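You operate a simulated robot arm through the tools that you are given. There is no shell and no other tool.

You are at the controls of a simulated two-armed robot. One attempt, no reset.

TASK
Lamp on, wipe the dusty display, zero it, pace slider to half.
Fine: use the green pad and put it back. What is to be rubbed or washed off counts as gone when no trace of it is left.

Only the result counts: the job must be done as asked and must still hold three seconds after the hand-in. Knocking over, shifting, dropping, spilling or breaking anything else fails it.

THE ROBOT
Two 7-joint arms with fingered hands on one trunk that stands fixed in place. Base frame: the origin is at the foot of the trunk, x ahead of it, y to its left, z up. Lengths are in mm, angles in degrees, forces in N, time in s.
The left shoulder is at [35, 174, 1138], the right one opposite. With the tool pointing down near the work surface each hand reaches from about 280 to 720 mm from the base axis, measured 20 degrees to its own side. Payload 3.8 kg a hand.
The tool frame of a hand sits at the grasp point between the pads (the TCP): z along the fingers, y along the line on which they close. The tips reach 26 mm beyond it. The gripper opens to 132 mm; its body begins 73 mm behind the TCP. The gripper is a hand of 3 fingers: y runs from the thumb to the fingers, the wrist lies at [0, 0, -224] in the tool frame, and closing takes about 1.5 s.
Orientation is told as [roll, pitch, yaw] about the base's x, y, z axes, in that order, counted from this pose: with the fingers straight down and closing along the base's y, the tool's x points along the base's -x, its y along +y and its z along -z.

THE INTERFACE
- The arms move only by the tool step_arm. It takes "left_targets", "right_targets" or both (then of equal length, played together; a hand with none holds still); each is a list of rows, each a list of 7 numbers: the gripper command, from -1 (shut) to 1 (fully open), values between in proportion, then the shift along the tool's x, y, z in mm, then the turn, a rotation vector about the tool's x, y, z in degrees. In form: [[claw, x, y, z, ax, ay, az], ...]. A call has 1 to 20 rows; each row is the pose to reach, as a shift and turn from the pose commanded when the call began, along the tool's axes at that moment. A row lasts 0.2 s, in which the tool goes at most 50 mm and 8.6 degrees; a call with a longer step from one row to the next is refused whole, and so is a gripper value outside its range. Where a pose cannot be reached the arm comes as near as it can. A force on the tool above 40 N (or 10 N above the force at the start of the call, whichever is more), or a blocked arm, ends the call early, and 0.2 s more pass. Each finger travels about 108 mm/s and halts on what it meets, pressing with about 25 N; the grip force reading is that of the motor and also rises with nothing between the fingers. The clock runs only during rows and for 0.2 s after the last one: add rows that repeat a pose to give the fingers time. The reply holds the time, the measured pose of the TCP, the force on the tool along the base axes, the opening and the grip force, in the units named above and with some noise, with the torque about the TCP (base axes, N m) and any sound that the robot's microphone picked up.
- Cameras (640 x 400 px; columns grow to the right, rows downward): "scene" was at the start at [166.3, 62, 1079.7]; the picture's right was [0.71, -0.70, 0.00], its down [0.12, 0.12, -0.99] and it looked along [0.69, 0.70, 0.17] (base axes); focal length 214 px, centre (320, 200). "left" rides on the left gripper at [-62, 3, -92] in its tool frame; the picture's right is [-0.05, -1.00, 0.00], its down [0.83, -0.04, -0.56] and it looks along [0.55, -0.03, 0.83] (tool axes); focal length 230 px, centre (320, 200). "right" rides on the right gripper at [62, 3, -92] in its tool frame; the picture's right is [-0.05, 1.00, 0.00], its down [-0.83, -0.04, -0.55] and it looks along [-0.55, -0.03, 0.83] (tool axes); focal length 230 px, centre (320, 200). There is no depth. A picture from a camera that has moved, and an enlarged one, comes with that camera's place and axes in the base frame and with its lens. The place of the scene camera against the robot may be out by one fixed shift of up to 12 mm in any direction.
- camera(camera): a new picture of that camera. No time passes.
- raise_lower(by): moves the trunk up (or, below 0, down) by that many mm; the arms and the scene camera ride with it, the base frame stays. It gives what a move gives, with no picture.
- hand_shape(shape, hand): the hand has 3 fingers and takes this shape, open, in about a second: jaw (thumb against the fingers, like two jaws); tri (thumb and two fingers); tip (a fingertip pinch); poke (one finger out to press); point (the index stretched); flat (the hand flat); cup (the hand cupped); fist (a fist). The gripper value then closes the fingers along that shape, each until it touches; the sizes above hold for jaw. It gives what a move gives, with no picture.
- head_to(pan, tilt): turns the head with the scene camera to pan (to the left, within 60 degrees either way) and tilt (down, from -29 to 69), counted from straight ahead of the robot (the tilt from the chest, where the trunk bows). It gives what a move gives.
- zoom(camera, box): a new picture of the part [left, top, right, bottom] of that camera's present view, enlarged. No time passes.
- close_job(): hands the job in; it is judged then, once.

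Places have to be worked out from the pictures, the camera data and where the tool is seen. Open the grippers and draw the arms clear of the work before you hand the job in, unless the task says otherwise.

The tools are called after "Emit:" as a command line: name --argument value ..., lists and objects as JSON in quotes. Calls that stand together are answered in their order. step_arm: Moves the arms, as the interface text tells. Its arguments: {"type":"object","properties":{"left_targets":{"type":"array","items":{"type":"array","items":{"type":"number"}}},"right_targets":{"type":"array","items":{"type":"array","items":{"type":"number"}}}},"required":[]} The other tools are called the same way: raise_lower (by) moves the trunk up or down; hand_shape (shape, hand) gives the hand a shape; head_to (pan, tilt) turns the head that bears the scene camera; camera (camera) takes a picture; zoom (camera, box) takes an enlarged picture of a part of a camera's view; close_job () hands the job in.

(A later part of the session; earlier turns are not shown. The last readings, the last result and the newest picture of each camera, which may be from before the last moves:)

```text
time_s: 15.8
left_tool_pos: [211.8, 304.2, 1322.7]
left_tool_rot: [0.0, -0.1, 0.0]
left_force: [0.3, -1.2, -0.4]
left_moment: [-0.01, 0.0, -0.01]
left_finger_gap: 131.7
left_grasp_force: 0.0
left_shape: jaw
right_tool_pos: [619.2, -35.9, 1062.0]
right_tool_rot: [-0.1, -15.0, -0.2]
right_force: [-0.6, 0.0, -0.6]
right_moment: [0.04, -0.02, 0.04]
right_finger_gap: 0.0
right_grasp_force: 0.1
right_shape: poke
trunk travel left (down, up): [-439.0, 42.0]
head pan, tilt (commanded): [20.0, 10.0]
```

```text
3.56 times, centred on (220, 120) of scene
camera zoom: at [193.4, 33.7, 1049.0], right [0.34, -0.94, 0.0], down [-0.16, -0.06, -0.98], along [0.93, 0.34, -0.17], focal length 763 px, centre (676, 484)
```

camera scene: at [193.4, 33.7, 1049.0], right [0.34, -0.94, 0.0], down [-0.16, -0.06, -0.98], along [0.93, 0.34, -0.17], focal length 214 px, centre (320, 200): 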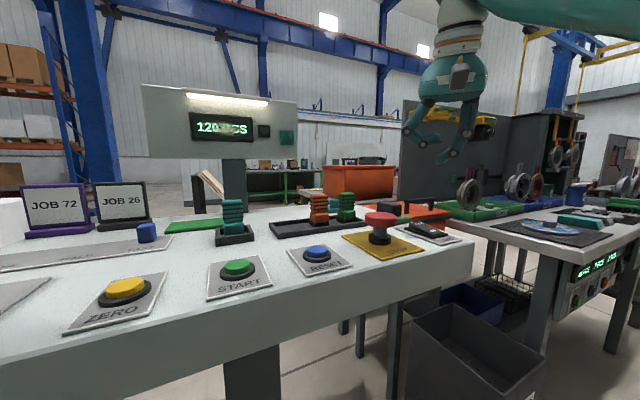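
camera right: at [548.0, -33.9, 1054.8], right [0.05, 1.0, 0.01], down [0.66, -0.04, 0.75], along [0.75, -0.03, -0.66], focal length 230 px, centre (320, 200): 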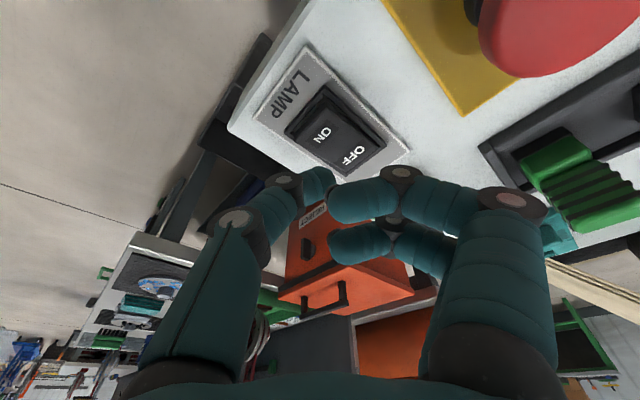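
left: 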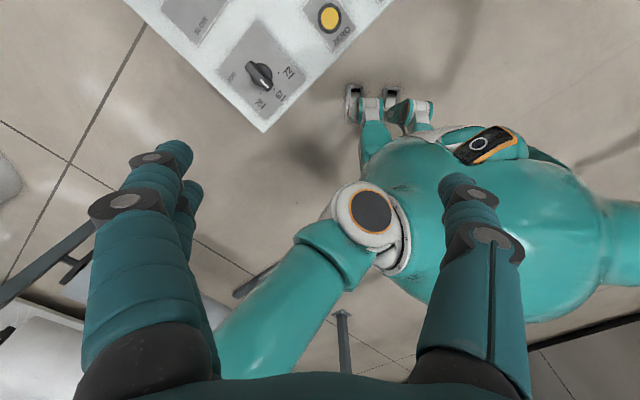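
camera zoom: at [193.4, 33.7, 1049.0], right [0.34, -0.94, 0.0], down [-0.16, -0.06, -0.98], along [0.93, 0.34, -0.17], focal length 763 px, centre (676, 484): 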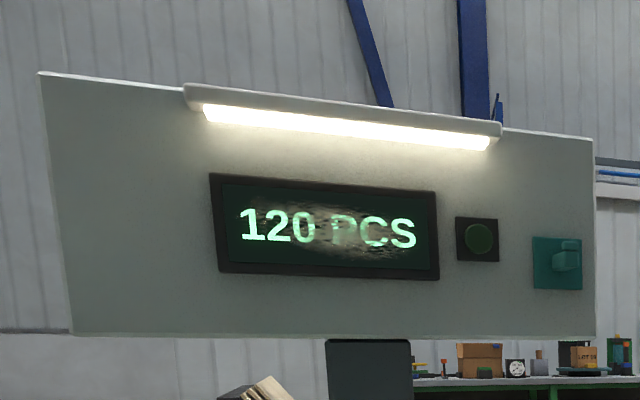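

The lamp bar is lit. Now I withdraw the right arm to the side and bring the left hand over the console, yawing it -45° so that its fingers will close along the pad's grip.

Emit:
step_arm --right_targets '[[1, 22, -23, -15, 0, 0, 0], [1, 44, -46, -29, 0, 0, 0], [1, 65, -69, -44, 0, 0, 0], [1, 87, -92, -59, 0, 0, 0], [1, 109, -115, -73, 0, 0, 0], [1, 131, -138, -88, 0, 0, 0], [1, 153, -161, -103, 0, 0, 0], [1, 175, -184, -117, 0, 0, 0]]' --left_targets '[[1, -38.5, -14.4, 10, 0, 0, 5.6], [1, -77, -28.8, 24, 0, 0, 11.2], [1, -115.5, -43.1, 40, 0, 0, 16.9], [1, -154, -57.5, 56, 0, 0, 22.5], [1, -192.5, -71.9, 73, 0, 0, 28.1], [1, -231, -86.2, 90, 0, 0, 33.8], [1, -269.5, -100.6, 106, 0, 0, 39.4], [1, -308, -115, 122, 0, 0, 45]]'

Emit:
hand_shape --hand "right" --shape "jaw"

Emit:
camera --camera "left"

Emit:
camera --camera "right"

Emit:
camera --camera "scene"

```text
time_s: 17.6
left_tool_pos: [461.4, 245.5, 1194.8]
left_tool_rot: [0.0, 0.1, -45.1]
left_force: [0.0, -0.2, -0.8]
left_moment: [0.0, -0.02, -0.02]
left_finger_gap: 132.0
left_grasp_force: 0.0
left_shape: jaw
left hand out of reach, approached as far as the arm can: row 6, 7, 8
right_tool_pos: [421.1, -220.3, 1128.6]
right_tool_rot: [0.1, -14.8, -0.1]
right_force: [-1.0, 0.5, -1.3]
right_moment: [-0.02, -0.01, -0.02]
right_finger_gap: 0.0
right_grasp_force: 0.1
right_shape: poke
trunk travel left (down, up): [-439.0, 42.0]
head pan, tilt (commanded): [20.0, 10.0]
```

```text
time_s: 18.6
left_tool_pos: [461.6, 246.4, 1194.4]
left_tool_rot: [0.0, 0.0, -45.0]
left_force: [-0.1, 0.0, -0.6]
left_moment: [0.01, 0.02, 0.01]
left_finger_gap: 131.8
left_grasp_force: 0.1
left_shape: jaw
right_tool_pos: [422.2, -220.6, 1128.5]
right_tool_rot: [-0.1, -15.1, 0.0]
right_force: [0.7, 0.0, 1.2]
right_moment: [-0.01, 0.02, -0.02]
right_finger_gap: 131.9
right_grasp_force: 0.0
right_shape: jaw
trunk travel left (down, up): [-439.0, 42.0]
head pan, tilt (commanded): [20.0, 10.0]
```

```text
taken
camera left: at [507.6, 203.9, 1287.1], right [-0.67, -0.74, 0.0], down [-0.62, 0.56, 0.56], along [-0.41, 0.37, -0.83], focal length 230 px, centre (320, 200)
```

left: 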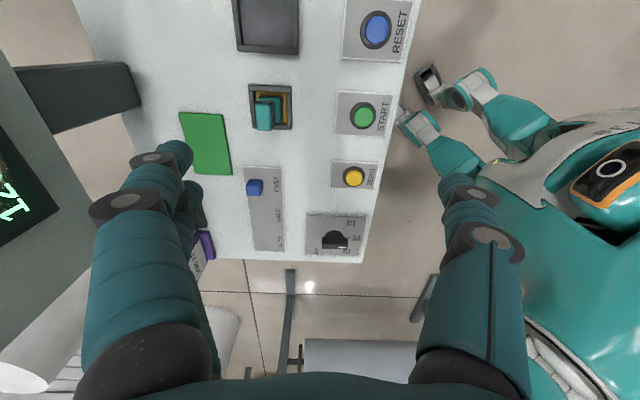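

```text
taken
camera right: at [340.0, -216.3, 1202.6], right [0.05, 1.0, 0.01], down [0.66, -0.04, 0.75], along [0.75, -0.03, -0.66], focal length 230 px, centre (320, 200)
```

right: 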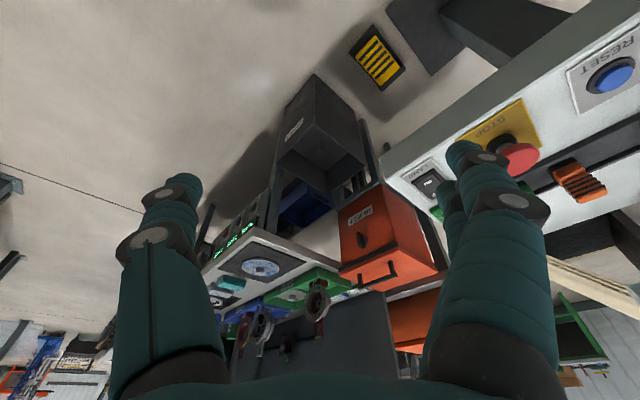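

```text
taken
camera scene: at [194.4, 33.7, 1048.8], right [0.34, -0.94, 0.0], down [-0.16, -0.06, -0.98], along [0.93, 0.34, -0.17], focal length 214 px, centre (320, 200)
```

scene: 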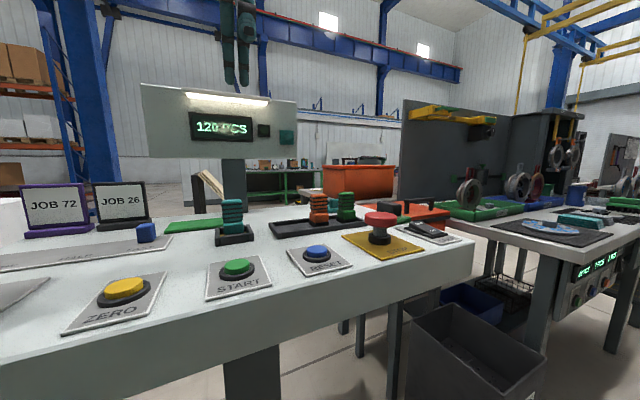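

The left hand stalled at (461,246,1195), probably a wrist limit with the tool straight down that high. I try continuing toward the pre-grasp while leaning the tool 33° outward, which should ease the arm.

Emit:
step_arm --left_targets '[[1, -20, 5, 15, 0, -3.3, 0], [1, -40, 10, 30, 0, -6.6, 0], [1, -60, 15, 45, 0, -9.9, 0], [1, -80, 20, 60, 0, -13.2, 0], [1, -105, 25, 75, 0, -16.5, 0], [1, -130, 30, 90, 0, -19.8, 0]]'

Emit:
camera --camera "scene"

```text
time_s: 19.9
left_tool_pos: [554.0, 219.0, 1124.0]
left_tool_rot: [0.0, -18.2, -45.0]
left_force: [0.7, 1.2, -0.3]
left_moment: [-0.01, 0.02, -0.02]
left_finger_gap: 131.9
left_grasp_force: 0.1
left_shape: jaw
left hand out of reach, approached as far as the arm can: row 3, 4, 5, 6
right_tool_pos: [423.4, -219.3, 1129.6]
right_tool_rot: [0.0, -15.1, -0.1]
right_force: [0.2, 0.1, -0.5]
right_moment: [0.02, -0.02, 0.02]
right_finger_gap: 131.8
right_grasp_force: 0.0
right_shape: jaw
trunk travel left (down, up): [-439.0, 42.0]
head pan, tilt (commanded): [20.0, 10.0]
```

```text
taken
camera scene: at [194.4, 34.3, 1048.8], right [0.34, -0.94, 0.0], down [-0.16, -0.06, -0.98], along [0.93, 0.34, -0.17], focal length 214 px, centre (320, 200)
```

scene: 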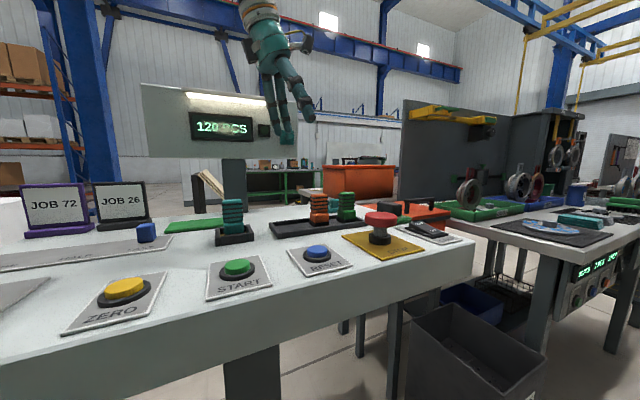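

The hand keeps progressing toward the target, though short of the command. Everything on the table is below about z=970, so I lower further while leaning more, to bring the wrist nearer to shoulder height.

Emit:
step_arm --left_targets '[[1, -9, 0, 21, 0, -3, 0], [1, -18, 0, 43, 0, -6, 0], [1, -27, 0, 64, 0, -9, 0], [1, -35, 0, 85, 0, -12, 0]]'

```text
time_s: 20.9
left_tool_pos: [595.5, 176.1, 1057.8]
left_tool_rot: [0.1, -31.8, -44.8]
left_force: [1.0, 0.2, -0.9]
left_moment: [0.0, -0.02, 0.0]
left_finger_gap: 132.2
left_grasp_force: 0.0
left_shape: jaw
left hand out of reach, approached as far as the arm can: row 4
right_tool_pos: [422.7, -219.8, 1128.6]
right_tool_rot: [0.0, -15.1, -0.2]
right_force: [-0.6, 0.2, -0.6]
right_moment: [0.01, 0.0, -0.02]
right_finger_gap: 131.6
right_grasp_force: 0.1
right_shape: jaw
trunk travel left (down, up): [-439.0, 42.0]
head pan, tilt (commanded): [20.0, 10.0]
```

Now at (596,176,1058) leaning 32°, as wanted. I move on to a standoff 140 mm back along the approach line from the grip.

Emit:
step_arm --left_targets '[[1, -25, 3, 17, 0, -0.4, 0], [1, -48, 6, 34, 0, -0.8, 0], [1, -70, 9, 50, 0, -1.2, 0], [1, -90.5, 12.3, 65.5, 0, -1.2, 0], [1, -90.5, 12.3, 65.5, 0, -1.2, 0]]'

Emit:
camera --camera "left"

Emit:
camera --camera "scene"

```text
time_s: 22.1
left_tool_pos: [606.0, 186.0, 1063.0]
left_tool_rot: [0.0, -33.0, -44.9]
left_force: [-0.5, -0.4, -0.2]
left_moment: [0.03, -0.02, 0.01]
left_finger_gap: 132.0
left_grasp_force: 0.0
left_shape: jaw
left hand out of reach, approached as far as the arm can: row 1, 2, 3, 4, 5
right_tool_pos: [422.8, -220.5, 1129.0]
right_tool_rot: [0.1, -15.0, -0.1]
right_force: [0.5, 0.6, 0.6]
right_moment: [0.01, -0.01, -0.01]
right_finger_gap: 132.0
right_grasp_force: 0.0
right_shape: jaw
trunk travel left (down, up): [-439.0, 42.0]
head pan, tilt (commanded): [20.0, 10.0]
```

```text
taken
camera left: at [608.9, 186.5, 1173.9], right [-0.68, -0.74, 0.03], down [-0.74, 0.68, 0.01], along [-0.03, -0.01, -1.0], focal length 230 px, centre (320, 200)
```

left: 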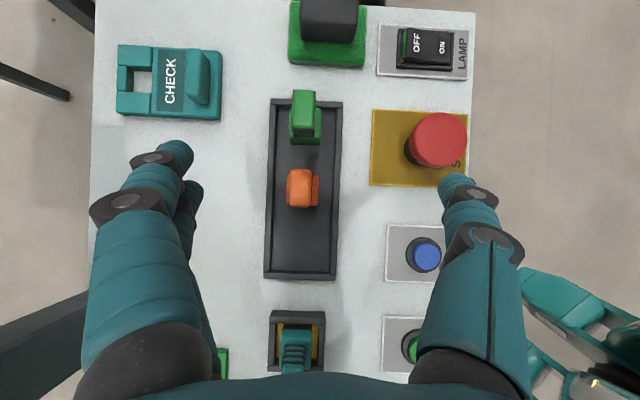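

```text
taken
camera scene: at [194.4, 33.7, 1048.8], right [0.34, -0.94, 0.0], down [-0.16, -0.06, -0.98], along [0.93, 0.34, -0.17], focal length 214 px, centre (320, 200)
```

scene: 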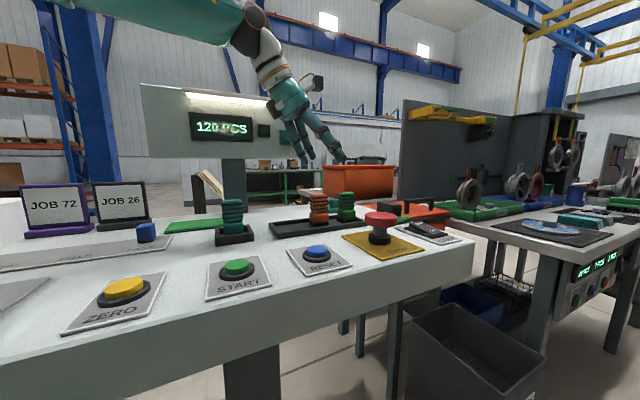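

The left camera now looks straight down on the console, a very useful view; but the arm stalls at this yaw. I test whether turning the hand's yaw by 15° frees more reach toward the pad.

Emit:
step_arm --left_targets '[[1, 0, 0, 0, -4.1, 0, -6.3], [1, 0, 0, 0, -8.2, 0, -12.6], [1, -17, 0, 11, -8.2, 0, -12.6], [1, -34, 0, 22, -8.2, 0, -12.6], [1, -50, 0, 33, -8.2, 0, -12.6]]'

```text
time_s: 23.4
left_tool_pos: [607.8, 186.1, 1060.8]
left_tool_rot: [0.0, -33.0, -29.8]
left_force: [-0.2, 0.4, 0.2]
left_moment: [0.01, -0.02, 0.0]
left_finger_gap: 132.0
left_grasp_force: 0.0
left_shape: jaw
left hand out of reach, approached as far as the arm can: row 3, 4, 5
right_tool_pos: [424.1, -219.9, 1128.1]
right_tool_rot: [0.0, -14.9, -0.1]
right_force: [-0.6, 0.5, 0.2]
right_moment: [0.02, -0.01, -0.01]
right_finger_gap: 132.0
right_grasp_force: 0.1
right_shape: jaw
trunk travel left (down, up): [-439.0, 42.0]
head pan, tilt (commanded): [20.0, 10.0]
```

Yaw makes no difference, so the arm is likely in an awkward elbow-high posture. I turn the head to look at the left arm's posture.

Emit:
head_to --pan 55 --tilt -25

Emit:
camera --camera "scene"

Emit:
camera --camera "left"

```text
time_s: 24.4
left_tool_pos: [607.2, 186.8, 1060.6]
left_tool_rot: [-0.1, -32.9, -30.0]
left_force: [-0.2, 0.2, 0.8]
left_moment: [0.01, 0.02, 0.02]
left_finger_gap: 132.0
left_grasp_force: 0.1
left_shape: jaw
right_tool_pos: [422.1, -220.8, 1128.1]
right_tool_rot: [-0.1, -15.0, -0.2]
right_force: [-0.4, -0.6, 0.7]
right_moment: [-0.02, -0.01, 0.01]
right_finger_gap: 131.9
right_grasp_force: 0.0
right_shape: jaw
trunk travel left (down, up): [-439.0, 42.0]
head pan, tilt (commanded): [55.0, -25.0]
```

```text
taken
camera scene: at [147.8, 60.1, 1100.5], right [0.82, -0.57, 0.0], down [0.24, 0.35, -0.91], along [0.52, 0.74, 0.42], focal length 214 px, centre (320, 200)
```

scene: 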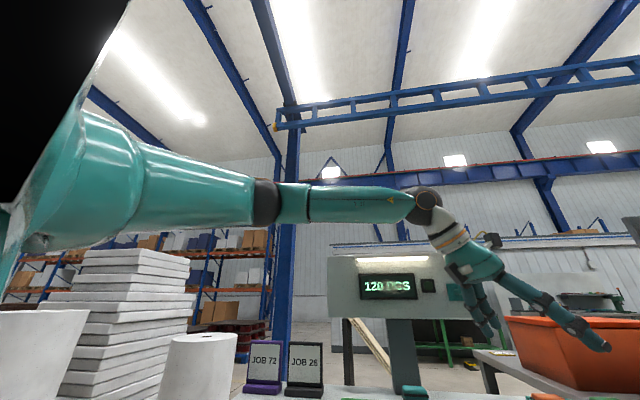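

```text
taken
camera left: at [610.2, 187.6, 1171.9], right [-0.46, -0.89, 0.03], down [-0.89, 0.46, 0.01], along [-0.02, -0.02, -1.0], focal length 230 px, centre (320, 200)
```

left: 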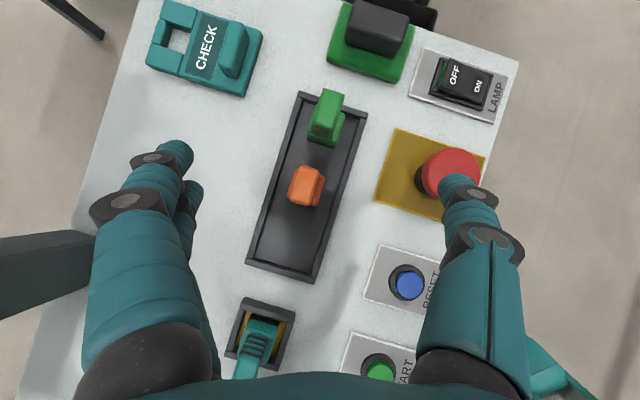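

The elbow is swung out to the left and high. I back the left hand off toward the body and lower, near upright, so the arm can re-settle before extending at low height.

Emit:
step_arm --left_targets '[[1, 38, -6, -15, 0, 4.6, 0], [1, 76, -12, -30, 0, 9.2, 0], [1, 113, -18, -44, 0, 13.8, 0], [1, 151, -24, -59, 0, 18.4, 0], [1, 188.7, -30.3, -73.7, 0, 23, 0]]'

Emit:
camera --camera "scene"

```text
time_s: 25.6
left_tool_pos: [420.7, 263.2, 1020.4]
left_tool_rot: [0.0, -10.0, -30.0]
left_force: [0.5, 0.7, -1.2]
left_moment: [0.0, -0.03, 0.04]
left_finger_gap: 132.2
left_grasp_force: 0.1
left_shape: jaw
right_tool_pos: [422.0, -220.8, 1130.0]
right_tool_rot: [0.1, -15.0, -0.1]
right_force: [0.3, 0.8, 0.4]
right_moment: [-0.01, 0.01, 0.03]
right_finger_gap: 132.0
right_grasp_force: 0.1
right_shape: jaw
trunk travel left (down, up): [-439.0, 42.0]
head pan, tilt (commanded): [55.0, -25.0]
```

```text
taken
camera scene: at [147.3, 60.2, 1100.6], right [0.82, -0.57, 0.0], down [0.24, 0.35, -0.91], along [0.52, 0.74, 0.42], focal length 214 px, centre (320, 200)
```

scene: 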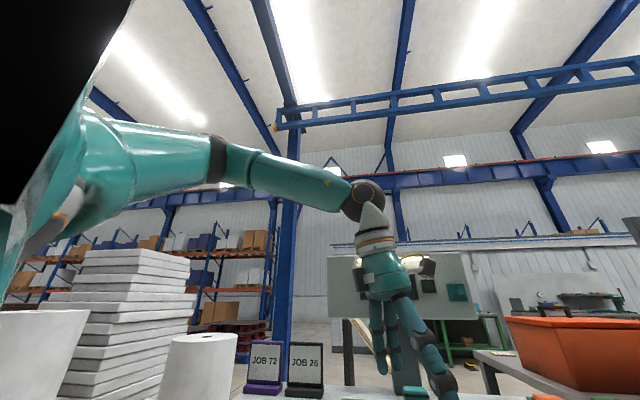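

The arm re-settled at (421,263,1020). Now I extend forward again at this lower height, with yaw -30° and the lean increasing to 33°.

Emit:
step_arm --left_targets '[[1, -44, 0, 6, 0, -3.8, 0], [1, -88, 0, 12, 0, -7.7, 0], [1, -131, 0, 18, 0, -11.5, 0], [1, -175, 0, 24, 0, -15.3, 0], [1, -219, 0, 30, 0, -19.2, 0], [1, -262, 0, 36, 0, -23, 0], [1, -262, 0, 36, 0, -23, 0]]'

Emit:
camera --camera "scene"

```text
time_s: 27.2
left_tool_pos: [617.4, 203.3, 1046.5]
left_tool_rot: [0.2, -33.0, -30.0]
left_force: [0.0, 0.6, -0.4]
left_moment: [0.03, 0.01, 0.01]
left_finger_gap: 132.1
left_grasp_force: 0.0
left_shape: jaw
left hand out of reach, approached as far as the arm can: row 4, 5, 6, 7
right_tool_pos: [421.9, -220.9, 1128.7]
right_tool_rot: [0.0, -15.0, -0.1]
right_force: [0.0, -0.5, 0.2]
right_moment: [-0.03, -0.04, 0.01]
right_finger_gap: 131.9
right_grasp_force: 0.0
right_shape: jaw
trunk travel left (down, up): [-439.0, 42.0]
head pan, tilt (commanded): [55.0, -25.0]
```

```text
taken
camera scene: at [147.1, 59.8, 1100.7], right [0.82, -0.57, 0.0], down [0.24, 0.35, -0.91], along [0.52, 0.74, 0.42], focal length 214 px, centre (320, 200)
```

scene: 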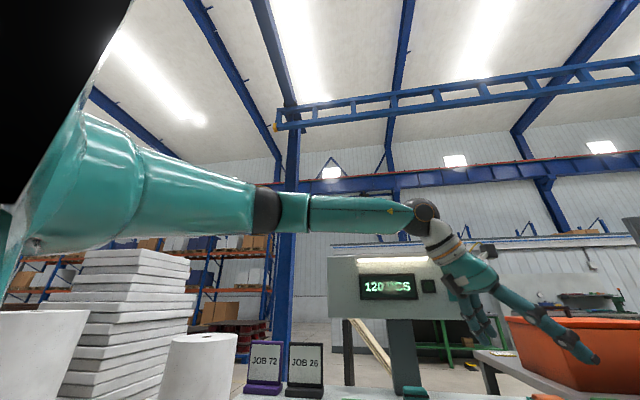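

It stalls again near (617,203,1046) with the elbow still swung out at about (277,417,1257). I test how freely it can move sideways toward -y at this extension.

Emit:
step_arm --left_targets '[[1, -14, -29, 9, 0, 0, 0], [1, -28, -58, 18, 0, 0, 0], [1, -42, -87, 27, 0, 0, 0], [1, -42, -87, 27, 0, 0, 0]]'

Emit:
camera --camera "scene"

```text
time_s: 28.2
left_tool_pos: [587.0, 164.7, 1042.8]
left_tool_rot: [-0.1, -33.0, -29.9]
left_force: [0.0, -1.0, -0.3]
left_moment: [0.0, 0.03, 0.0]
left_finger_gap: 131.7
left_grasp_force: 0.1
left_shape: jaw
left hand out of reach, approached as far as the arm can: row 1, 2, 3, 4
right_tool_pos: [421.6, -220.3, 1127.8]
right_tool_rot: [0.0, -15.0, -0.1]
right_force: [0.1, 0.0, 0.4]
right_moment: [0.0, -0.02, 0.0]
right_finger_gap: 131.9
right_grasp_force: 0.1
right_shape: jaw
trunk travel left (down, up): [-439.0, 42.0]
head pan, tilt (commanded): [55.0, -25.0]
```

```text
taken
camera scene: at [147.5, 59.8, 1100.6], right [0.82, -0.57, 0.0], down [0.24, 0.35, -0.91], along [0.52, 0.74, 0.42], focal length 214 px, centre (320, 200)
```

scene: 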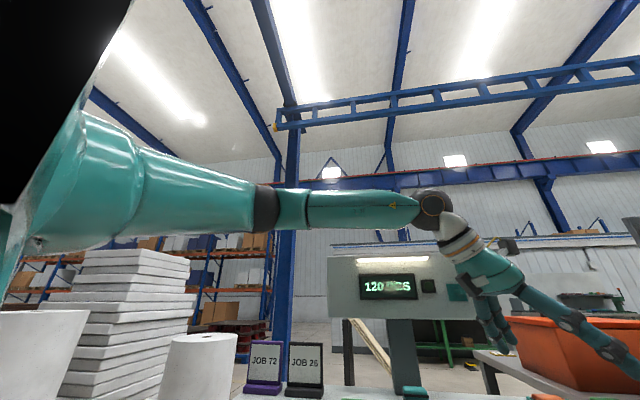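

The elbow stayed fixed while only the forearm swung, so a shoulder limit holds the upper arm in this elbow-high posture. I look at the right arm's posture for comparison, since it extended further.

Emit:
head_to --pan -50 --tilt -10

Emit:
camera --camera "scene"

```text
time_s: 30.0
left_tool_pos: [587.6, 164.5, 1042.1]
left_tool_rot: [0.0, -33.0, -30.0]
left_force: [0.3, -0.7, -1.0]
left_moment: [0.02, 0.03, -0.02]
left_finger_gap: 132.1
left_grasp_force: 0.0
left_shape: jaw
right_tool_pos: [423.3, -220.7, 1129.0]
right_tool_rot: [0.0, -15.0, -0.1]
right_force: [-0.2, -0.2, 1.5]
right_moment: [0.02, -0.02, 0.01]
right_finger_gap: 131.8
right_grasp_force: 0.0
right_shape: jaw
trunk travel left (down, up): [-439.0, 42.0]
head pan, tilt (commanded): [-50.0, -10.0]
```

```text
taken
camera scene: at [161.2, -62.6, 1080.1], right [-0.77, -0.64, 0.0], down [0.11, -0.13, -0.98], along [0.63, -0.75, 0.17], focal length 214 px, centre (320, 200)
```

scene: 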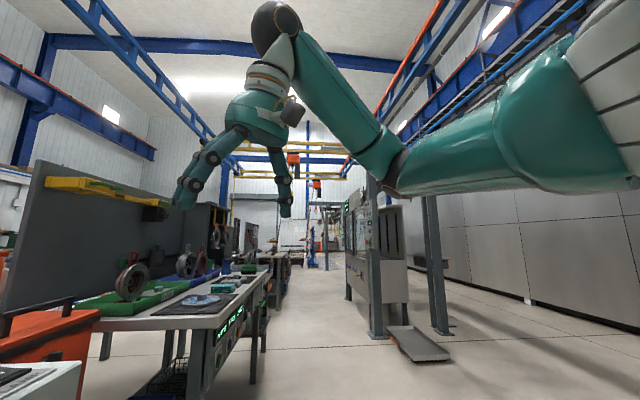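

The right elbow sits similarly but lower. I try the left hand with yaw 0 and less lean at a lower height, to see whether it extends when not twisted.

Emit:
step_arm --left_targets '[[1, 10, 0, -5, -4.1, 0, -6.3], [1, 20, 0, -10, -8.2, 0, -12.6], [1, 30, 0, -15, -12.3, 0, -18.9], [1, 40, 0, -20, -16.3, 0, -25.2]]'

Emit:
head_to --pan 50 --tilt -25

Emit:
camera --camera "scene"

```text
time_s: 31.0
left_tool_pos: [550.6, 188.1, 1037.8]
left_tool_rot: [-0.1, -33.0, 0.1]
left_force: [0.4, -0.6, 0.2]
left_moment: [-0.02, -0.01, 0.0]
left_finger_gap: 132.4
left_grasp_force: 0.0
left_shape: jaw
right_tool_pos: [422.1, -219.4, 1129.6]
right_tool_rot: [0.0, -15.0, -0.1]
right_force: [-0.1, 0.5, 0.3]
right_moment: [-0.01, 0.0, -0.02]
right_finger_gap: 132.0
right_grasp_force: 0.0
right_shape: jaw
trunk travel left (down, up): [-439.0, 42.0]
head pan, tilt (commanded): [-50.0, -10.0]
```

```text
time_s: 32.7
left_tool_pos: [551.7, 187.5, 1039.6]
left_tool_rot: [0.0, -33.0, 0.0]
left_force: [-0.2, -1.1, 0.8]
left_moment: [0.0, 0.01, -0.02]
left_finger_gap: 132.0
left_grasp_force: 0.0
left_shape: jaw
right_tool_pos: [423.0, -218.8, 1129.5]
right_tool_rot: [0.0, -14.9, 0.0]
right_force: [-0.7, -0.1, 0.5]
right_moment: [-0.03, 0.01, -0.01]
right_finger_gap: 131.9
right_grasp_force: 0.0
right_shape: jaw
trunk travel left (down, up): [-439.0, 42.0]
head pan, tilt (commanded): [50.0, -25.0]
```

```text
taken
camera scene: at [152.6, 56.3, 1100.5], right [0.77, -0.64, 0.0], down [0.27, 0.32, -0.91], along [0.58, 0.69, 0.42], focal length 214 px, centre (320, 200)
```

scene: 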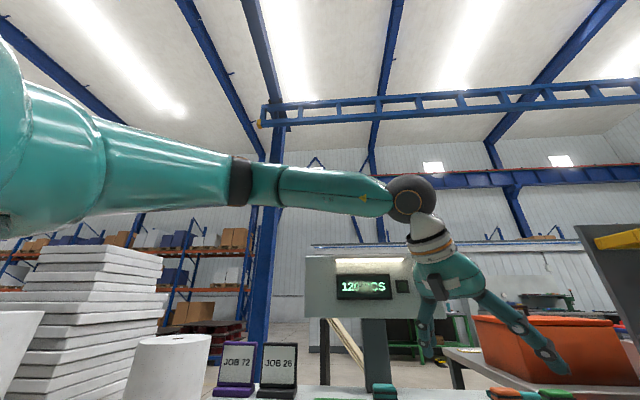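

No complaint at yaw 0. I try a straight forward extension with this orientation.

Emit:
step_arm --left_targets '[[1, -31.5, 0, 20.4, 0, 0, 0], [1, -63, 0, 40.8, 0, 0, 0], [1, -94.5, 0, 61.3, 0, 0, 0], [1, -125.8, 0, 81.7, 0, 0, 0]]'

Emit:
camera --camera "scene"

```text
time_s: 33.7
left_tool_pos: [628.4, 255.6, 1056.1]
left_tool_rot: [-0.1, -33.0, 0.0]
left_force: [-0.3, 0.3, -1.1]
left_moment: [0.06, 0.01, 0.03]
left_finger_gap: 132.0
left_grasp_force: 0.0
left_shape: jaw
left hand out of reach, approached as far as the arm can: row 1, 2, 3, 4
right_tool_pos: [421.4, -220.8, 1129.4]
right_tool_rot: [0.2, -15.0, -0.1]
right_force: [-0.7, 0.5, -0.4]
right_moment: [-0.01, 0.01, -0.01]
right_finger_gap: 131.8
right_grasp_force: 0.0
right_shape: jaw
trunk travel left (down, up): [-439.0, 42.0]
head pan, tilt (commanded): [50.0, -25.0]
```

```text
taken
camera scene: at [152.1, 55.6, 1100.6], right [0.77, -0.64, 0.0], down [0.27, 0.32, -0.91], along [0.58, 0.69, 0.42], focal length 214 px, centre (320, 200)
```

scene: 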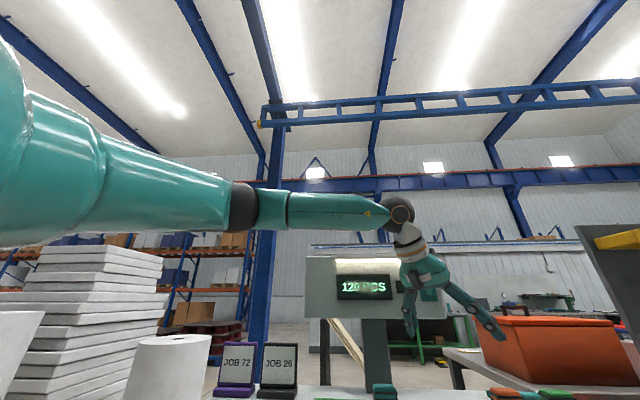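

The upper arm seems limited while raised. I raise the trunk by 42 mm so that the wrist works lower relative to the shoulder, then try again.

Emit:
raise_lower --by 42

```text
time_s: 34.6
left_tool_pos: [604.2, 256.2, 1200.9]
left_tool_rot: [0.0, -42.8, 0.1]
left_force: [0.8, 0.6, -0.4]
left_moment: [0.01, -0.02, -0.01]
left_finger_gap: 131.9
left_grasp_force: 0.1
left_shape: jaw
right_tool_pos: [422.3, -219.5, 1169.3]
right_tool_rot: [0.0, -14.9, -0.2]
right_force: [0.3, 0.6, -0.2]
right_moment: [-0.01, 0.01, 0.02]
right_finger_gap: 131.8
right_grasp_force: 0.0
right_shape: jaw
trunk travel left (down, up): [-481.0, 0.0]
head pan, tilt (commanded): [50.0, -25.0]
```

The left arm shifted more than the trunk did (now at z=1201, leaning 43°). I look at its posture.

Emit:
camera --camera "scene"

```text
taken
camera scene: at [157.0, 56.5, 1159.3], right [0.77, -0.64, 0.0], down [0.27, 0.32, -0.91], along [0.58, 0.69, 0.42], focal length 214 px, centre (320, 200)
```

scene: 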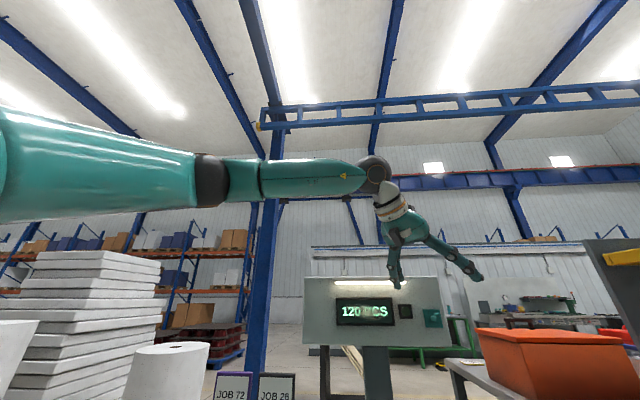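

The left hand's tool frame is not the mirror image of the right's: at yaw 0 the left forearm is probably rolled half a turn from its natural side. I bring the left hand back upright near the body, then try turning it toward yaw 135–180.

Emit:
step_arm --left_targets '[[1, 32, 4, -11, 0, 7.2, 0], [1, 63, 8, -22, 0, 14.3, 0], [1, 95, 12, -33, 0, 21.5, 0], [1, 127, 16, -44, 0, 28.6, 0], [1, 158, 20, -55, 0, 35.8, 0], [1, 190, 24, -65.6, 0, 43, 0]]'

Emit:
step_arm --left_targets '[[1, 0, 0, 0, 0, 0, -8], [1, 0, 0, 0, 0, 0, -16], [1, 0, 0, 0, 0, 0, -24], [1, 0, 0, 0, 0, 0, -32], [1, 0, 0, 0, 0, 0, -40], [1, 0, 0, 0, 0, 0, -48], [1, 0, 0, 0, 0, 0, -56], [1, 0, 0, 0, 0, 0, -64], [1, 0, 0, 0, 0, 0, -72], [1, 0, 0, 0, 0, 0, -80]]'

Emit:
camera --camera "scene"

```text
time_s: 36.0
left_tool_pos: [417.6, 280.3, 1120.0]
left_tool_rot: [-0.1, 0.2, 0.1]
left_force: [0.2, 0.1, 0.1]
left_moment: [0.02, 0.01, 0.03]
left_finger_gap: 132.2
left_grasp_force: 0.0
left_shape: jaw
right_tool_pos: [420.6, -219.0, 1170.0]
right_tool_rot: [0.0, -14.9, -0.1]
right_force: [-0.5, 0.0, 0.8]
right_moment: [-0.02, 0.0, 0.0]
right_finger_gap: 132.0
right_grasp_force: 0.2
right_shape: jaw
trunk travel left (down, up): [-481.0, 0.0]
head pan, tilt (commanded): [50.0, -25.0]
```

```text
time_s: 38.2
left_tool_pos: [417.3, 280.4, 1120.3]
left_tool_rot: [0.0, 0.0, 80.2]
left_force: [-0.1, 0.5, 0.1]
left_moment: [0.01, 0.06, -0.02]
left_finger_gap: 132.3
left_grasp_force: 0.0
left_shape: jaw
right_tool_pos: [420.7, -220.1, 1171.2]
right_tool_rot: [0.0, -15.0, -0.1]
right_force: [0.3, -0.3, -0.3]
right_moment: [0.03, 0.0, -0.01]
right_finger_gap: 131.7
right_grasp_force: 0.0
right_shape: jaw
trunk travel left (down, up): [-481.0, 0.0]
head pan, tilt (commanded): [50.0, -25.0]
```

```text
taken
camera scene: at [156.0, 56.3, 1159.6], right [0.77, -0.64, 0.0], down [0.27, 0.32, -0.91], along [0.58, 0.69, 0.42], focal length 214 px, centre (320, 200)
```

scene: 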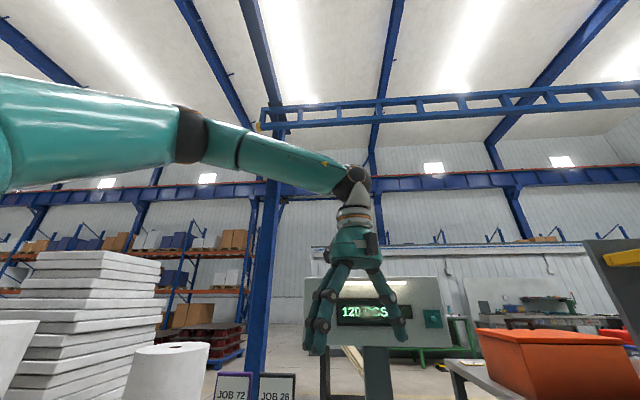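

Yaw 80° went without trouble. I keep turning, to 135°.

Emit:
step_arm --left_targets '[[1, 0, 0, 0, 0, 0, -8], [1, 0, 0, 0, 0, 0, -16], [1, 0, 0, 0, 0, 0, -24], [1, 0, 0, 0, 0, 0, -32], [1, 0, 0, 0, 0, 0, -40], [1, 0, 0, 0, 0, 0, -48], [1, 0, 0, 0, 0, 0, -55]]'

Emit:
camera --camera "scene"

Emit:
camera --camera "left"

```text
time_s: 39.8
left_tool_pos: [416.5, 280.0, 1121.2]
left_tool_rot: [0.1, 0.0, 135.1]
left_force: [0.2, 0.0, -0.4]
left_moment: [0.03, 0.01, -0.02]
left_finger_gap: 131.8
left_grasp_force: 0.2
left_shape: jaw
right_tool_pos: [421.5, -219.8, 1170.8]
right_tool_rot: [0.1, -15.0, -0.1]
right_force: [0.0, -0.1, 1.1]
right_moment: [0.05, 0.01, -0.02]
right_finger_gap: 131.8
right_grasp_force: 0.1
right_shape: jaw
trunk travel left (down, up): [-481.0, 0.0]
head pan, tilt (commanded): [50.0, -25.0]
```

```text
taken
camera scene: at [156.0, 56.3, 1159.6], right [0.77, -0.64, 0.0], down [0.27, 0.32, -0.91], along [0.58, 0.69, 0.42], focal length 214 px, centre (320, 200)
```

scene: 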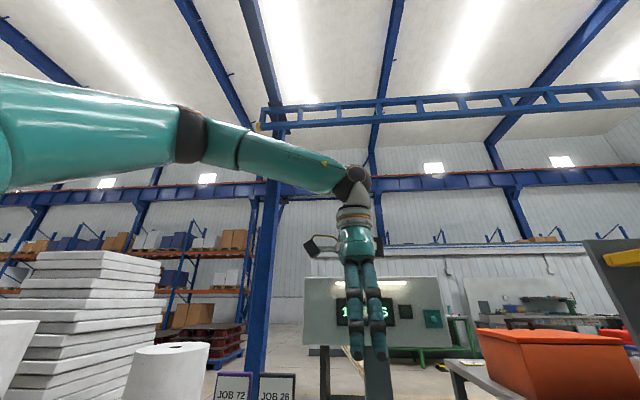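

```text
taken
camera left: at [372.5, 320.3, 1213.0], right [0.67, 0.74, 0.0], down [0.62, -0.55, 0.55], along [0.41, -0.37, -0.83], focal length 230 px, centre (320, 200)
```

left: 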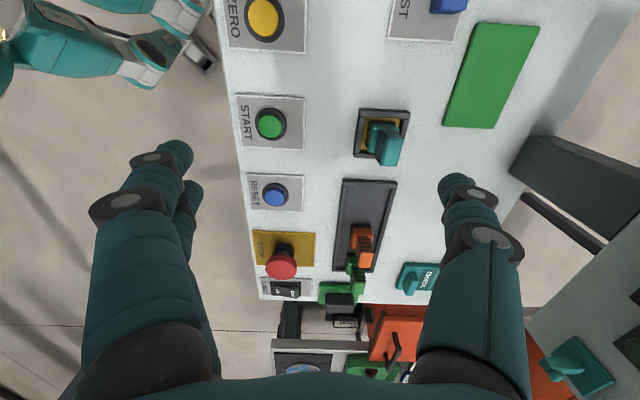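

Turning is free because only the last wrist joint moves; the elbow is above the hand here, unlike the right arm. With the trunk now higher I test the lean toward the pad again in this orientation.

Emit:
step_arm --left_targets '[[1, 34, -10, 10, 0, 5.5, 0], [1, 68, -21, 20, 0, 11, 0], [1, 102, -31, 30, 0, 16.5, 0], [1, 135, -41, 41, 0, 22, 0], [1, 169, -52, 51, 0, 27.5, 0], [1, 203, -62, 61, 0, 33, 0]]'

Emit:
camera --camera "scene"

```text
time_s: 41.2
left_tool_pos: [557.4, 208.6, 1071.4]
left_tool_rot: [0.1, 33.0, 135.3]
left_force: [-0.4, -0.2, 1.1]
left_moment: [-0.01, 0.0, 0.0]
left_finger_gap: 131.9
left_grasp_force: 0.1
left_shape: jaw
left hand out of reach, approached as far as the arm can: row 4, 5, 6
right_tool_pos: [420.3, -219.3, 1170.6]
right_tool_rot: [0.0, -14.9, -0.1]
right_force: [0.9, 0.4, -0.2]
right_moment: [0.01, 0.0, -0.01]
right_finger_gap: 131.9
right_grasp_force: 0.0
right_shape: jaw
trunk travel left (down, up): [-481.0, 0.0]
head pan, tilt (commanded): [50.0, -25.0]
```

```text
taken
camera scene: at [156.1, 56.4, 1159.6], right [0.77, -0.64, 0.0], down [0.27, 0.32, -0.91], along [0.58, 0.69, 0.42], focal length 214 px, centre (320, 200)
```

scene: 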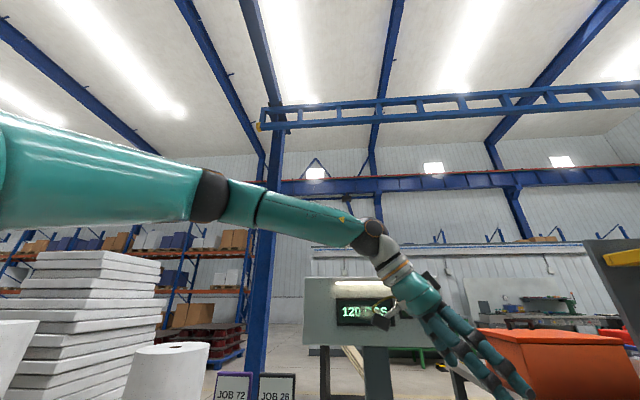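

Raising the trunk made it worse; the upper arm is rolled into an elbow-over posture. I'll back off and point the hand forward (as needed for wiping), which should bring the elbow down under the hand.

Emit:
step_arm --left_targets '[[1, -17, 10, -30, 0, -6.6, 0], [1, -33, 20, -59, 0, -13.2, 0], [1, -50, 29, -89, 0, -19.8, 0], [1, -66, 39, -118, 0, -26.4, 0], [1, -83, 49, -148, 0, -33, 0]]'

Emit:
step_arm --left_targets '[[1, 0, 0, -6, 8, 0, 0], [1, 0, 0, -12, 16, 0, 0], [1, 0, 0, -18, 24, 0, 0], [1, 0, 0, -24, 32, 0, 0], [1, 0, 0, -30, 40, 0, 0], [1, 0, 0, -36, 48, 0, 0], [1, 0, 0, -42, 56, 0, 0], [1, 0, 0, -48, 64, 0, 0], [1, 0, 0, -54, 72, 0, 0], [1, 0, 0, -60, 80, 0, 0]]'

Emit:
camera --camera "scene"

```text
time_s: 42.4
left_tool_pos: [414.9, 277.9, 1149.6]
left_tool_rot: [0.1, -0.3, 135.1]
left_force: [0.4, -0.5, 0.7]
left_moment: [0.0, -0.03, 0.01]
left_finger_gap: 132.2
left_grasp_force: 0.1
left_shape: jaw
right_tool_pos: [419.9, -219.9, 1171.3]
right_tool_rot: [0.0, -15.0, -0.1]
right_force: [-0.5, 0.0, 0.4]
right_moment: [0.04, 0.03, -0.02]
right_finger_gap: 131.7
right_grasp_force: 0.0
right_shape: jaw
trunk travel left (down, up): [-481.0, 0.0]
head pan, tilt (commanded): [50.0, -25.0]
```

```text
time_s: 44.6
left_tool_pos: [417.2, 310.0, 1218.8]
left_tool_rot: [-79.9, 0.1, 135.0]
left_force: [1.1, -0.6, -0.4]
left_moment: [0.01, 0.01, -0.02]
left_finger_gap: 132.3
left_grasp_force: 0.0
left_shape: jaw
left hand out of reach, approached as far as the arm can: row 8, 9, 10
right_tool_pos: [421.1, -218.7, 1170.9]
right_tool_rot: [0.0, -15.0, -0.1]
right_force: [0.7, 0.1, 0.3]
right_moment: [-0.07, 0.01, -0.01]
right_finger_gap: 131.7
right_grasp_force: 0.0
right_shape: jaw
trunk travel left (down, up): [-481.0, 0.0]
head pan, tilt (commanded): [50.0, -25.0]
```

```text
taken
camera scene: at [156.3, 56.6, 1159.6], right [0.77, -0.64, 0.0], down [0.27, 0.32, -0.91], along [0.58, 0.69, 0.42], focal length 214 px, centre (320, 200)
```

scene: 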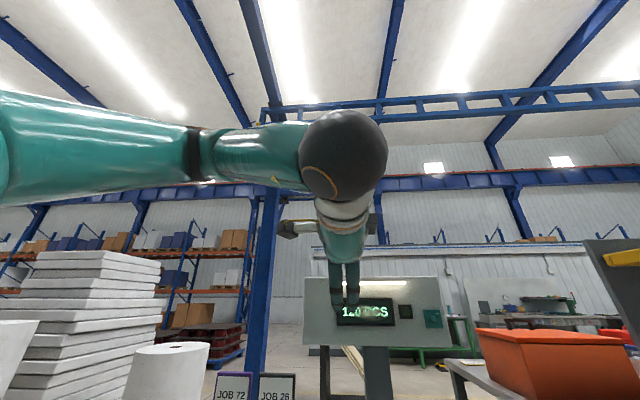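

The hand now points at the display but the elbow stays high. I turn the hand on upward, a pose the elbow-high posture should not manage, so the arm has to drop its elbow.

Emit:
step_arm --left_targets '[[1, 0, -12, -7, 8.3, 0, 0], [1, 0, -24, -13, 16.7, 0, 0], [1, 0, -36, -20, 25, 0, 0], [1, 1, -48, -27, 33.3, 0, 0], [1, 1, -60, -34, 41.7, 0, 0], [1, 1, -72, -40, 50, 0, 0], [1, 1, -84, -47, 58.3, 0, 0], [1, 1, -96, -54, 66.7, 0, 0], [1, 2, -108, -60, 75, 0, 0], [1, 2, -120, -67, 83.3, 0, 0], [1, 2, -132, -74, 91.7, 0, 0], [1, 2, -143, -80.5, 100, 0, 0]]'

Emit:
camera --camera "scene"

```text
time_s: 47.2
left_tool_pos: [308.9, 318.5, 1496.7]
left_tool_rot: [-136.9, 0.2, 135.3]
left_force: [0.0, 0.2, 0.0]
left_moment: [-0.03, 0.01, -0.01]
left_finger_gap: 131.9
left_grasp_force: 0.1
left_shape: jaw
left hand out of reach, approached as far as the arm can: row 1, 2, 3, 4, 5, 6, 7, 8, 9, 10, 11, 12
right_tool_pos: [420.9, -219.1, 1170.8]
right_tool_rot: [-0.1, -15.0, -0.2]
right_force: [0.6, 0.6, -0.4]
right_moment: [0.01, -0.03, 0.03]
right_finger_gap: 131.9
right_grasp_force: 0.0
right_shape: jaw
trunk travel left (down, up): [-481.0, 0.0]
head pan, tilt (commanded): [50.0, -25.0]
```

```text
taken
camera scene: at [155.8, 56.2, 1159.7], right [0.77, -0.64, 0.0], down [0.27, 0.32, -0.91], along [0.58, 0.69, 0.42], focal length 214 px, centre (320, 200)
```

scene: 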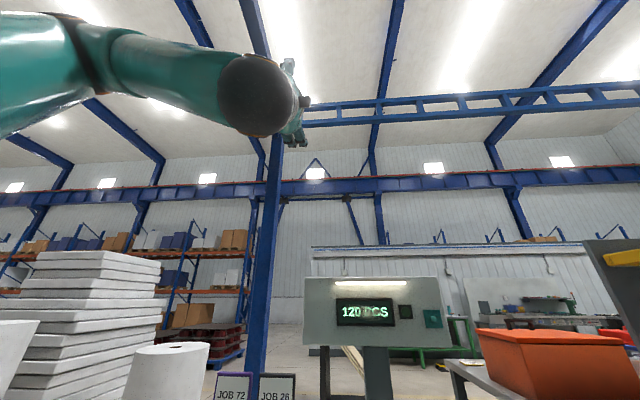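

The wrist limit stopped it at about 47° above horizontal. I push the hand forward and down in this attitude, so that extension has to come from swinging the elbow.

Emit:
step_arm --left_targets '[[1, 0, 20, 20, 0, 0, 0], [1, 0, 40, 40, 0, 0, 0], [1, 0, 60, 60, 0, 0, 0], [1, 0, 80, 80, 0, 0, 0], [1, 0, 100, 95, 0, 0, 0], [1, 0, 125, 105, 0, 0, 0], [1, 0, 150, 110, 0, 0, 0]]'

Emit:
camera --camera "scene"

```text
time_s: 48.8
left_tool_pos: [386.7, 422.4, 1449.7]
left_tool_rot: [-128.4, 6.1, 140.4]
left_force: [0.6, -0.2, 0.1]
left_moment: [0.05, -0.03, 0.01]
left_finger_gap: 131.8
left_grasp_force: 0.1
left_shape: jaw
left hand out of reach, approached as far as the arm can: row 1, 2, 3, 4, 5, 6, 7
right_tool_pos: [423.3, -217.6, 1168.0]
right_tool_rot: [-0.1, -14.7, 0.0]
right_force: [0.9, 0.5, 0.0]
right_moment: [-0.07, 0.05, -0.01]
right_finger_gap: 132.0
right_grasp_force: 0.2
right_shape: jaw
trunk travel left (down, up): [-481.0, 0.0]
head pan, tilt (commanded): [50.0, -25.0]
```

```text
taken
camera scene: at [159.2, 57.9, 1158.4], right [0.77, -0.64, 0.0], down [0.27, 0.32, -0.91], along [0.58, 0.7, 0.42], focal length 214 px, centre (320, 200)
```

scene: 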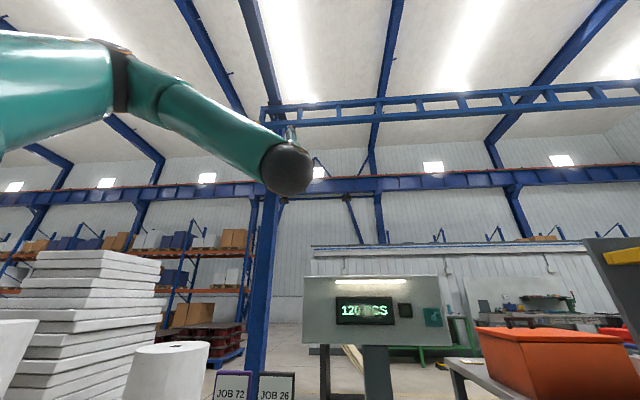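

The elbow still stays high. I return the trunk to its original height, and bring the left hand back to a plain downward attitude before trying a full-extension sweep.

Emit:
raise_lower --by -42

Emit:
step_arm --left_targets '[[1, 0, 0, 0, -8.4, 0, 0], [1, 0, 0, 0, -16.8, 0, 0], [1, 0, 0, 0, -25.2, 0, 0], [1, 0, 0, 0, -33.6, 0, 0], [1, 0, 0, 0, -42, 0, 0], [1, 0, 0, 0, -50.4, 0, 0], [1, 0, 0, 0, -58.8, 0, 0], [1, 0, 0, 0, -67.2, 0, 0], [1, 0, 0, 0, -75.6, 0, 0], [1, 0, 0, 0, -84, 0, 0], [1, 0, 0, 0, -92.4, 0, 0], [1, 0, 0, 0, -100.8, 0, 0], [1, 0, 0, 0, -109.2, 0, 0], [1, 0, 0, 0, -117.6, 0, 0], [1, 0, 0, 0, -126, 0, 0]]'

```text
time_s: 49.6
left_tool_pos: [376.7, 422.6, 1415.2]
left_tool_rot: [-128.6, 6.4, 140.4]
left_force: [-0.1, 0.2, 0.1]
left_moment: [-0.02, -0.02, -0.02]
left_finger_gap: 132.0
left_grasp_force: 0.1
left_shape: jaw
right_tool_pos: [420.4, -219.2, 1129.3]
right_tool_rot: [0.0, -15.1, -0.2]
right_force: [0.4, -0.5, 0.3]
right_moment: [-0.02, 0.01, 0.0]
right_finger_gap: 131.8
right_grasp_force: 0.1
right_shape: jaw
trunk travel left (down, up): [-439.0, 42.0]
head pan, tilt (commanded): [50.0, -25.0]
```

```text
time_s: 52.8
left_tool_pos: [368.5, 418.6, 1360.2]
left_tool_rot: [-2.5, 6.6, 140.3]
left_force: [-0.2, 0.2, -0.4]
left_moment: [-0.01, -0.02, -0.01]
left_finger_gap: 132.1
left_grasp_force: 0.0
left_shape: jaw
left hand out of reach, approached as far as the arm can: row 14, 15
right_tool_pos: [421.2, -219.3, 1128.9]
right_tool_rot: [0.0, -14.9, -0.1]
right_force: [0.1, -0.3, -0.5]
right_moment: [0.02, 0.03, -0.02]
right_finger_gap: 131.7
right_grasp_force: 0.0
right_shape: jaw
trunk travel left (down, up): [-439.0, 42.0]
head pan, tilt (commanded): [50.0, -25.0]
```

The left hand is upright again at (369,419,1360), with the arm nearly straight upward. I check the posture.

Emit:
camera --camera "scene"

Emit:
camera --camera "left"

```text
taken
camera scene: at [153.0, 56.4, 1100.4], right [0.77, -0.64, 0.0], down [0.27, 0.32, -0.91], along [0.58, 0.69, 0.42], focal length 214 px, centre (320, 200)
```

scene: 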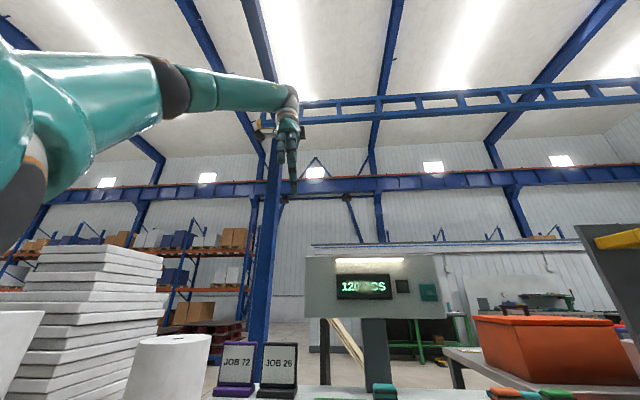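

```text
taken
camera left: at [309.4, 457.2, 1444.6], right [0.59, 0.8, 0.04], down [0.6, -0.47, 0.65], along [0.54, -0.36, -0.76], focal length 230 px, centre (320, 200)
```

left: 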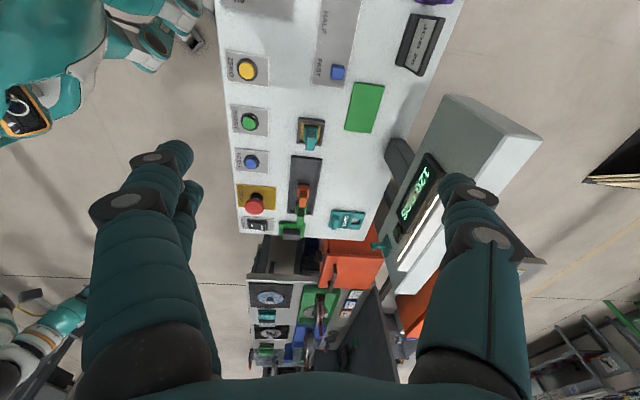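

From this nearly straight posture I sweep the hand forward, inward and down along the reach sphere, so the elbow cannot stay behind.

Emit:
step_arm --left_targets '[[1, 32.7, 0, 23.4, 0, 0, 0], [1, 65.4, 0, 46.7, 0, 0, 0], [1, 98.1, 0, 70.1, 0, 0, 0], [1, 130.9, 0, 93.5, 0, 0, 0], [1, 163.6, 0, 116.9, 0, 0, 0], [1, 196.3, 0, 140.2, 0, 0, 0], [1, 229, 0, 163.6, 0, 0, 0]]'

Emit:
camera --camera "scene"

```text
time_s: 54.4
left_tool_pos: [507.6, 299.3, 1216.7]
left_tool_rot: [-2.5, 6.1, 140.4]
left_force: [0.0, 0.6, -0.7]
left_moment: [0.04, 0.02, -0.01]
left_finger_gap: 132.0
left_grasp_force: 0.1
left_shape: jaw
left hand out of reach, approached as far as the arm can: row 5, 6, 7
right_tool_pos: [421.3, -219.2, 1128.7]
right_tool_rot: [0.0, -14.9, -0.1]
right_force: [0.7, -0.3, -0.1]
right_moment: [-0.02, 0.0, 0.01]
right_finger_gap: 132.1
right_grasp_force: 0.2
right_shape: jaw
trunk travel left (down, up): [-439.0, 42.0]
head pan, tilt (commanded): [50.0, -25.0]
```

```text
taken
camera scene: at [153.5, 56.8, 1100.3], right [0.77, -0.64, 0.0], down [0.27, 0.32, -0.91], along [0.58, 0.69, 0.42], focal length 214 px, centre (320, 200)
```

scene: 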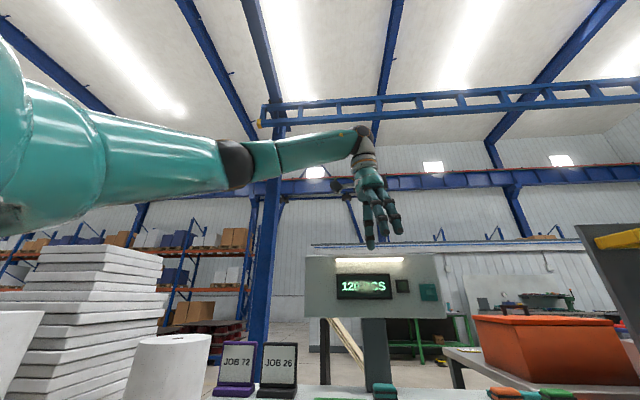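

The elbow is now lower than the wrist and the arm is better extended. I continue forward and inward while leaning the hand outward toward the pad.

Emit:
step_arm --left_targets '[[1, 31, 3, 17.6, -0.3, 3.4, 0.7], [1, 62, 6, 35, -0.6, 6.8, 1.4], [1, 93, 9, 53, -0.9, 10.1, 2], [1, 125, 11, 70, -1.2, 13.5, 2.7], [1, 156, 14, 88, -1.6, 16.9, 3.4], [1, 187, 17, 105, -1.9, 20.3, 4], [1, 218, 20, 123, -2.2, 23.6, 4.7], [1, 249, 22.6, 140.7, -2.5, 27, 5.4]]'

Emit:
camera --camera "scene"

```text
time_s: 56.2
left_tool_pos: [609.6, 219.9, 1109.9]
left_tool_rot: [-2.3, 30.0, 134.2]
left_force: [0.5, 0.5, -0.2]
left_moment: [-0.02, -0.02, 0.03]
left_finger_gap: 132.0
left_grasp_force: 0.1
left_shape: jaw
left hand out of reach, approached as far as the arm can: row 1, 2, 3, 4, 5, 6, 7, 8
right_tool_pos: [420.1, -221.2, 1128.9]
right_tool_rot: [0.0, -15.0, -0.1]
right_force: [-0.4, 0.5, -1.1]
right_moment: [0.02, 0.02, 0.02]
right_finger_gap: 132.0
right_grasp_force: 0.0
right_shape: jaw
trunk travel left (down, up): [-439.0, 42.0]
head pan, tilt (commanded): [50.0, -25.0]
```

```text
taken
camera scene: at [151.9, 56.0, 1100.7], right [0.77, -0.64, 0.0], down [0.27, 0.32, -0.91], along [0.58, 0.69, 0.42], focal length 214 px, centre (320, 200)
```

scene: 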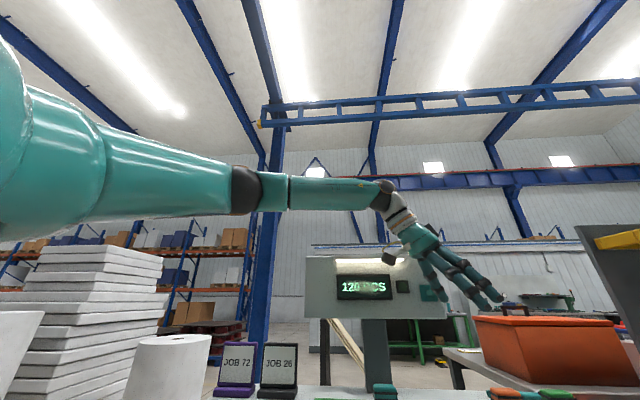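

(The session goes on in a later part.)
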